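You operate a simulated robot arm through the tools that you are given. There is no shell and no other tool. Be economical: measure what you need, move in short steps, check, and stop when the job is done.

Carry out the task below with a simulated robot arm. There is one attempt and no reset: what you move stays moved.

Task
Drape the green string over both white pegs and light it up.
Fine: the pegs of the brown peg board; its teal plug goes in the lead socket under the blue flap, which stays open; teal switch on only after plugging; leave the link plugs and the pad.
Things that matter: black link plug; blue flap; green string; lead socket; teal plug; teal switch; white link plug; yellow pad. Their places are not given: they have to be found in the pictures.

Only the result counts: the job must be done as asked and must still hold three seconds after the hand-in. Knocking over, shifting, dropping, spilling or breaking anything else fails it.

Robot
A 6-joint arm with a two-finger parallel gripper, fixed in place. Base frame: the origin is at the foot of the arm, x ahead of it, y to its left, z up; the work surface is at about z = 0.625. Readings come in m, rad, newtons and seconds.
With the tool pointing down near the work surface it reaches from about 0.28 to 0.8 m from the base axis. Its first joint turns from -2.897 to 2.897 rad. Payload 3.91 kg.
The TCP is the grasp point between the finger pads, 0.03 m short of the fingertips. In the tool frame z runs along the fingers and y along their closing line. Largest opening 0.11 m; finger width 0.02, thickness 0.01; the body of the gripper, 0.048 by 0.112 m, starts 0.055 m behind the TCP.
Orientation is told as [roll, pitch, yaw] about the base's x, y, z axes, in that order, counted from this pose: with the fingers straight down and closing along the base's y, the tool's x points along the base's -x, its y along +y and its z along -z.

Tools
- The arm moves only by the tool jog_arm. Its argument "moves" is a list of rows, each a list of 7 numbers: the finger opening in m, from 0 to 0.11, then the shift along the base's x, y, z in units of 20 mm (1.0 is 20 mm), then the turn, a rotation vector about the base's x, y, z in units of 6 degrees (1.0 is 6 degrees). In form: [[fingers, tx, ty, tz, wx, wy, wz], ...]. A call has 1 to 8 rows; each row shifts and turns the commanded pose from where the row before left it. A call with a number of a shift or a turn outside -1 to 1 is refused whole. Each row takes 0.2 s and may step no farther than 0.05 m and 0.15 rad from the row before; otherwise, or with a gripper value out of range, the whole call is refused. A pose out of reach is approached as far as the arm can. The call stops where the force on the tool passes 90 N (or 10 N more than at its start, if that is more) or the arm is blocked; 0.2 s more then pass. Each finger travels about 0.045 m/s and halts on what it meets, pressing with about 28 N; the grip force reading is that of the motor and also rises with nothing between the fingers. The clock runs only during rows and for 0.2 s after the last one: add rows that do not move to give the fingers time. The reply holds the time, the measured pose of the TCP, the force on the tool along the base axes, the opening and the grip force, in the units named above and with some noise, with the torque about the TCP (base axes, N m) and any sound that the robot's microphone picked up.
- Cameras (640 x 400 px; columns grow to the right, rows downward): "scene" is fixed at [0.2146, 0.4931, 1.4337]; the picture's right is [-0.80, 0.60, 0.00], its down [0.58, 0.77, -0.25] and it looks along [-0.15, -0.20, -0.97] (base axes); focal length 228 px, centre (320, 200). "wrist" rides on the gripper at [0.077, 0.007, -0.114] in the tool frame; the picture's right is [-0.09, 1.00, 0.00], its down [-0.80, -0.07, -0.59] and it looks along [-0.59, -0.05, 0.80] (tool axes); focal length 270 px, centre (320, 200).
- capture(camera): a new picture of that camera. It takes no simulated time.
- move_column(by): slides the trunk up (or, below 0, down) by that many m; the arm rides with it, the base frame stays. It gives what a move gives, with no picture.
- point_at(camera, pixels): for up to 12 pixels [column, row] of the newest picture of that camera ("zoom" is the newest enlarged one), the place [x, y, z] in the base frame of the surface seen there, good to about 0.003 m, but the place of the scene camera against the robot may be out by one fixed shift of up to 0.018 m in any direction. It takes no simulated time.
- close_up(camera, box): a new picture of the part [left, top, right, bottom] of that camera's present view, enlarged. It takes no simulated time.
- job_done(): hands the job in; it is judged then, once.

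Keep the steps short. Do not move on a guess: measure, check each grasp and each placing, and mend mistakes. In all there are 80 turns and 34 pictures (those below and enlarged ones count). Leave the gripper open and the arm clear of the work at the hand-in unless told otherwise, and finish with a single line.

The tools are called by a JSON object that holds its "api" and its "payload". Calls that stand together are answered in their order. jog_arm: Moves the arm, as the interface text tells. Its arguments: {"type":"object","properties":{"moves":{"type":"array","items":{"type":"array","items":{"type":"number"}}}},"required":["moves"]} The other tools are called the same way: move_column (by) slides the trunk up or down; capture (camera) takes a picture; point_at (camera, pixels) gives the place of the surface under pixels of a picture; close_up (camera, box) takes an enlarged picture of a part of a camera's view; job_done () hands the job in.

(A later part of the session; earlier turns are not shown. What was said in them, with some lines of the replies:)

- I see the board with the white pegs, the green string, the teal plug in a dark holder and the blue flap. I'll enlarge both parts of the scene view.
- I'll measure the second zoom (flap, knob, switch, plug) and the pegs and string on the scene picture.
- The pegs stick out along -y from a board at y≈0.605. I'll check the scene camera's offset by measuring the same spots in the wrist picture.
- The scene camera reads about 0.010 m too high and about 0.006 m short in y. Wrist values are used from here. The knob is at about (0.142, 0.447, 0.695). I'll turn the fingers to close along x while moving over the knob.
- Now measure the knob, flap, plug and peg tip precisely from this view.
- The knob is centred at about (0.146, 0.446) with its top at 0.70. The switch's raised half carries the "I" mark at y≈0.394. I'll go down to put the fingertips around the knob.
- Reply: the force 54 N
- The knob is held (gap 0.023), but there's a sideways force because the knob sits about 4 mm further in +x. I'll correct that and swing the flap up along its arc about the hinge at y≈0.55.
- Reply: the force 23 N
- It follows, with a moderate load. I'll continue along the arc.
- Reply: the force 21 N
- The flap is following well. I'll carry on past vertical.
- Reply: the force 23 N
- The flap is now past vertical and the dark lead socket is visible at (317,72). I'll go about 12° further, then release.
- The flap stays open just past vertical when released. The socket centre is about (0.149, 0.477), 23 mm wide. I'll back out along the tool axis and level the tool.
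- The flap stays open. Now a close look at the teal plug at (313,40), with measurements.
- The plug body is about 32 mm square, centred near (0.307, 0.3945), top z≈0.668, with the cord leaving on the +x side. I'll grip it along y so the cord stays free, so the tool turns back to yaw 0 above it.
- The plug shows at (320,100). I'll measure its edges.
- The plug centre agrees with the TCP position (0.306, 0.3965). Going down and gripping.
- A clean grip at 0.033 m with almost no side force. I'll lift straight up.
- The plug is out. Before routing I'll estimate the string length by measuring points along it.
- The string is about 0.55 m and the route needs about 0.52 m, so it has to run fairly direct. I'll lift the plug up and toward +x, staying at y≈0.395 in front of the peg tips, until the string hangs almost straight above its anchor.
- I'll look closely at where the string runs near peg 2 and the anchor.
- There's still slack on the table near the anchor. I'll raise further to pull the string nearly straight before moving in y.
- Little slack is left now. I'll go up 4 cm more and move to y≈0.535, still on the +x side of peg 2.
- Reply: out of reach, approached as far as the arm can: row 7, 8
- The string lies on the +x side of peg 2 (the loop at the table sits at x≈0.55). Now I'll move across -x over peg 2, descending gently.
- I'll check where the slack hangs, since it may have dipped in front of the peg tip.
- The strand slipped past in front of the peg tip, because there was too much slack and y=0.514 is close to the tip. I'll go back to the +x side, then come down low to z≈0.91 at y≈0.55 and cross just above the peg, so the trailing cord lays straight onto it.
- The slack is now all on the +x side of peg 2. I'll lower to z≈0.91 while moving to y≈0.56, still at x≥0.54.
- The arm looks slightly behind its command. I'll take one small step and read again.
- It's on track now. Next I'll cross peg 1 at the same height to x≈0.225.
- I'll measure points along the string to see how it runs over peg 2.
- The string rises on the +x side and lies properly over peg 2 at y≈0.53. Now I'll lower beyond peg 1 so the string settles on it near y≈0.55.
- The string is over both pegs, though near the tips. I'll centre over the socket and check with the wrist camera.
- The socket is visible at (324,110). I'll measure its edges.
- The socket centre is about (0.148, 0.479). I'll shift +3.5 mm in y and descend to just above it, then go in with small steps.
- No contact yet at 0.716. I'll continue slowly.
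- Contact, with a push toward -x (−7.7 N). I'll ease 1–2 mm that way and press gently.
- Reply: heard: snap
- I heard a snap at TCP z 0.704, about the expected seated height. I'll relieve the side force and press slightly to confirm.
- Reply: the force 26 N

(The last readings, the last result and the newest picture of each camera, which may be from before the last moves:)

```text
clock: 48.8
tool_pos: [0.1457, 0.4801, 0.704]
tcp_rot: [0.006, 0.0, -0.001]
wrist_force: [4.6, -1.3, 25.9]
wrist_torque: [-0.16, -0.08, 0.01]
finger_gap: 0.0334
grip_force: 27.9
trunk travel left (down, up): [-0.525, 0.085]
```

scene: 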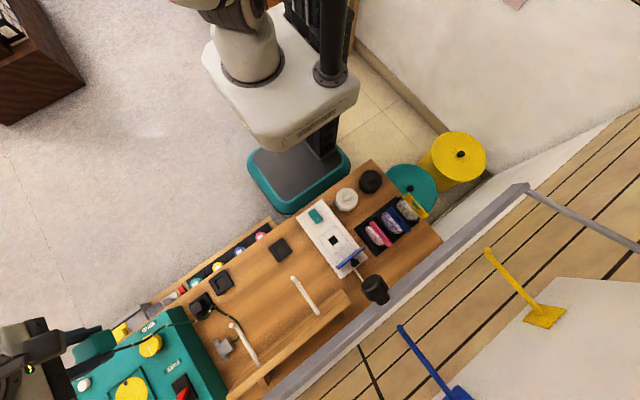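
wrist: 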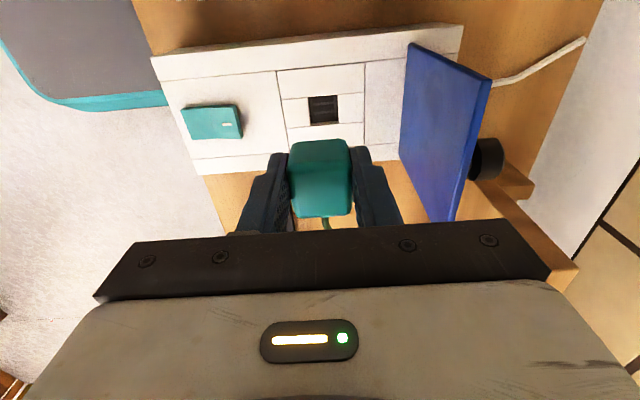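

It's seated on a hard stop. I'll relieve the pressure, open the fingers and rise straight up.

{"api": "jog_arm", "payload": {"moves": [[0.0, 0, 0, 0.12, 0, 0, 0], [0.05, 0, 0, 0, 0, 0, 0], [0.055, 0, 0, 0, 0, 0, 0], [0.055, 0, 0, 0, 0, 0, 0], [0.055, 0, 0, 0.5, 0, 0, 0], [0.055, 0, 0, 1, 0, 0, 0], [0.055, 0, 0, 1, 0, 0, 0], [0.055, 0, 0, 1, 0, 0, 0]]}}

{"api": "jog_arm", "payload": {"moves": [[0.04, -0.3, -1, 1, 0, 0, 0], [0.02, -0.3, -1, 1, 0, 0, 0], [0.0, -0.3, -1, 1, 0, 0, 0], [0.0, 0, -1, 0, 0, 0, 0], [0.0, 0, -1, 0, 0, 0, 0], [0.0, 0, -0.5, 0, 0, 0, 0]]}}

{"api": "close_up", "payload": {"camera": "scene", "box": [210, 200, 400, 380]}}

```text
clock: 50.6
tool_pos: [0.1461, 0.4804, 0.776]
tcp_rot: [0.003, 0.004, 0.001]
wrist_force: [-0.7, -0.6, 0.1]
wrist_torque: [0.01, -0.02, 0.02]
finger_gap: 0.055
grip_force: 0.0
trunk travel left (down, up): [-0.525, 0.085]
```

```text
clock: 52.0
tool_pos: [0.1276, 0.3701, 0.8361]
tcp_rot: [0.003, 0.001, -0.001]
wrist_force: [0.1, 0.1, 0.1]
wrist_torque: [0.03, -0.02, 0.03]
finger_gap: 0.0001
grip_force: 27.6
trunk travel left (down, up): [-0.525, 0.085]
```

```text
2.22 times, centred on (305, 290) of scene
```

zoom: 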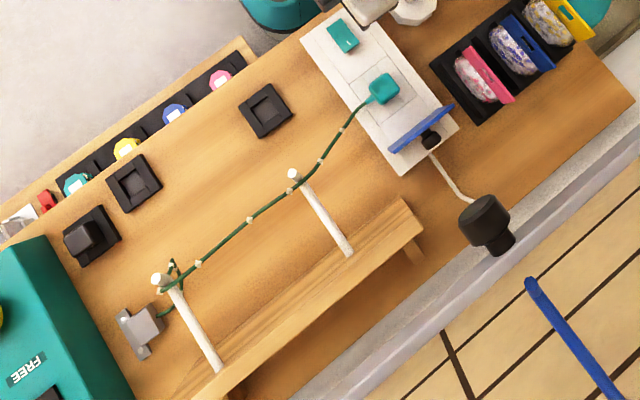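

The plug is seated and the string lies over both pegs near their tips. I'll measure the contact points and the plug.

{"api": "point_at", "payload": {"camera": "zoom", "pixels": [[303, 183], [310, 178], [295, 190], [294, 174], [346, 252], [166, 291], [160, 292], [178, 283], [157, 280], [384, 88], [172, 266], [250, 220]]}}

```text
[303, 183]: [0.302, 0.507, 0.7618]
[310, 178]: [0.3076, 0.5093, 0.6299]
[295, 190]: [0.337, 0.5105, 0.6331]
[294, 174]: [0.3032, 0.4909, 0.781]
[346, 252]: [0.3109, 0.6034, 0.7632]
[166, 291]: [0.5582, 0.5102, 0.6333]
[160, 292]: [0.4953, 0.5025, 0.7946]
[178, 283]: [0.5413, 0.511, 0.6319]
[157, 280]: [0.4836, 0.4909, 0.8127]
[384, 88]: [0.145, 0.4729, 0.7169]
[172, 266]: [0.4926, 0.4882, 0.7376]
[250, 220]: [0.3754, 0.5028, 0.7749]
```

The string sits about 13 mm inside each tip and is stable. Now the switch: closed fingers over the raised "I" half at (0.148, 0.395), z≈0.682.

{"api": "jog_arm", "payload": {"moves": [[0.0, 0.5, 0.6, -0.8, 0, 0, 0], [0.0, 0.5, 0.6, -1, 0, 0, 0], [0.0, 0, 0, -1, 0, 0, 0], [0.0, 0, 0, -1, 0, 0, 0], [0.0, 0, 0, -1, 0, 0, 0], [0.0, 0, 0, -0.8, 0, 0, 0], [0.0, 0, 0, 0, 0, 0, 0]]}}

{"api": "jog_arm", "payload": {"moves": [[0.0, 0, 0, -0.15, 0, 0, 0], [0.0, 0, 0, -0.15, 0, 0, 0], [0.0, 0, 0, -0.15, 0, 0, 0]]}}

```text
clock: 53.6
tool_pos: [0.1483, 0.3941, 0.7218]
tcp_rot: [0.001, 0.002, 0.0]
wrist_force: [-0.8, -0.8, 0.3]
wrist_torque: [0.0, 0.04, 0.0]
finger_gap: 0.0002
grip_force: 28.6
trunk travel left (down, up): [-0.525, 0.085]
```

```text
clock: 54.4
tool_pos: [0.149, 0.3947, 0.7152]
tcp_rot: [0.001, 0.003, 0.001]
wrist_force: [0.4, -0.9, -0.1]
wrist_torque: [-0.04, 0.0, 0.0]
finger_gap: 0.0001
grip_force: 28.3
trunk travel left (down, up): [-0.525, 0.085]
```

No contact yet. I'll press on in small steps until it clicks.

{"api": "jog_arm", "payload": {"moves": [[0.0, 0, 0, -0.12, 0, 0, 0], [0.0, 0, 0, -0.12, 0, 0, 0], [0.0, 0, 0, -0.12, 0, 0, 0]]}}

```text
clock: 55.2
tool_pos: [0.1484, 0.3948, 0.7075]
tcp_rot: [0.002, 0.002, -0.001]
wrist_force: [1.9, -1.9, 7.5]
wrist_torque: [-0.11, -0.07, 0.02]
finger_gap: 0.0
grip_force: 28.4
trunk travel left (down, up): [-0.525, 0.085]
```

{"api": "jog_arm", "payload": {"moves": [[0.0, 0, 0, -0.1, 0, 0, 0], [0.0, 0, 0, -0.1, 0, 0, 0], [0.0, 0, 0, 0, 0, 0, 0]]}}

```text
clock: 56.0
tool_pos: [0.1464, 0.3939, 0.7072]
tcp_rot: [0.011, -0.001, 0.0]
wrist_force: [1.3, -2.7, 78.6]
wrist_torque: [-0.66, 0.03, 0.17]
finger_gap: 0.0001
grip_force: 28.1
trunk travel left (down, up): [-0.525, 0.085]
```

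A hard stop at 0.707 with no sound. I'll back off and look at the switch and lights.

{"api": "jog_arm", "payload": {"moves": [[0.0, 0, 0, 0.5, 0, 0, 0], [0.0, 0, 0, 1, 0, 0, 0], [0.0, 0, -0.5, 1, 0, 0, 0], [0.0, -0.5, -1, 1, 0, 0, 0], [0.0, -1, -1, 1, 0, 0, 0], [0.0, -1, -1, 1, 0, 0, 0], [0.0, -1, -1, 0, 0, 0, 0]]}}

{"api": "close_up", "payload": {"camera": "scene", "box": [210, 200, 370, 350]}}

```text
clock: 57.6
tool_pos: [0.0772, 0.3035, 0.812]
tcp_rot: [0.002, 0.001, -0.001]
wrist_force: [0.3, -0.4, 0.2]
wrist_torque: [-0.01, 0.01, 0.0]
finger_gap: 0.0
grip_force: 27.7
trunk travel left (down, up): [-0.525, 0.085]
```

```text
2.67 times, centred on (290, 275) of scene
```

zoom: 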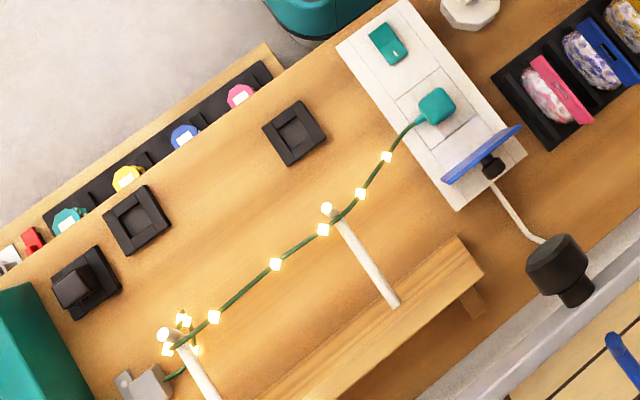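

The string's lights are on, the flap is open, and the string hasn't moved on the pegs. I'll open the gripper and move clear.

{"api": "jog_arm", "payload": {"moves": [[0.08, -0.5, -0.5, 1, 0, 0, 0], [0.1, -0.5, -0.5, 1, 0, 0, 0], [0.1, 0, 0, 1, 0, 0, 0], [0.1, 0, 0, 1, 0, 0, 0], [0.1, 0, 0, 1, 0, 0, 0], [0.1, 0, 0, 1, 0, 0, 0], [0.1, 0, 0, 0, 0, 0, 0], [0.1, 0, 0, 0, 0, 0, 0]]}}

{"api": "close_up", "payload": {"camera": "scene", "box": [210, 200, 450, 380]}}

```text
clock: 59.4
tool_pos: [0.0564, 0.2959, 0.9323]
tcp_rot: [0.001, 0.004, 0.001]
wrist_force: [1.2, 1.1, -0.5]
wrist_torque: [0.0, -0.03, 0.03]
finger_gap: 0.0999
grip_force: 0.0
out of reach, approached as far as the arm can: row 2, 4
trunk travel left (down, up): [-0.525, 0.085]
```

```text
2.22 times, centred on (330, 290) of scene
```

zoom: 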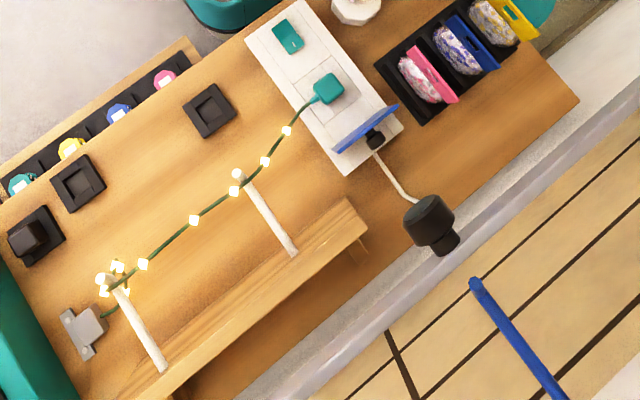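

The string is draped over both pegs and lit, the plug is seated, the flap is open, and the link plugs and pad were not touched. The arm is clear with the gripper open, so I'm handing in.

{"api": "job_done", "payload": {}}

```text
The job is handed in.
```

The green string hangs over both white pegs and is lit, with its teal plug seated in the lead socket under the open blue flap; the string rests only about 13 mm inside each peg tip but had not shifted by my last picture.
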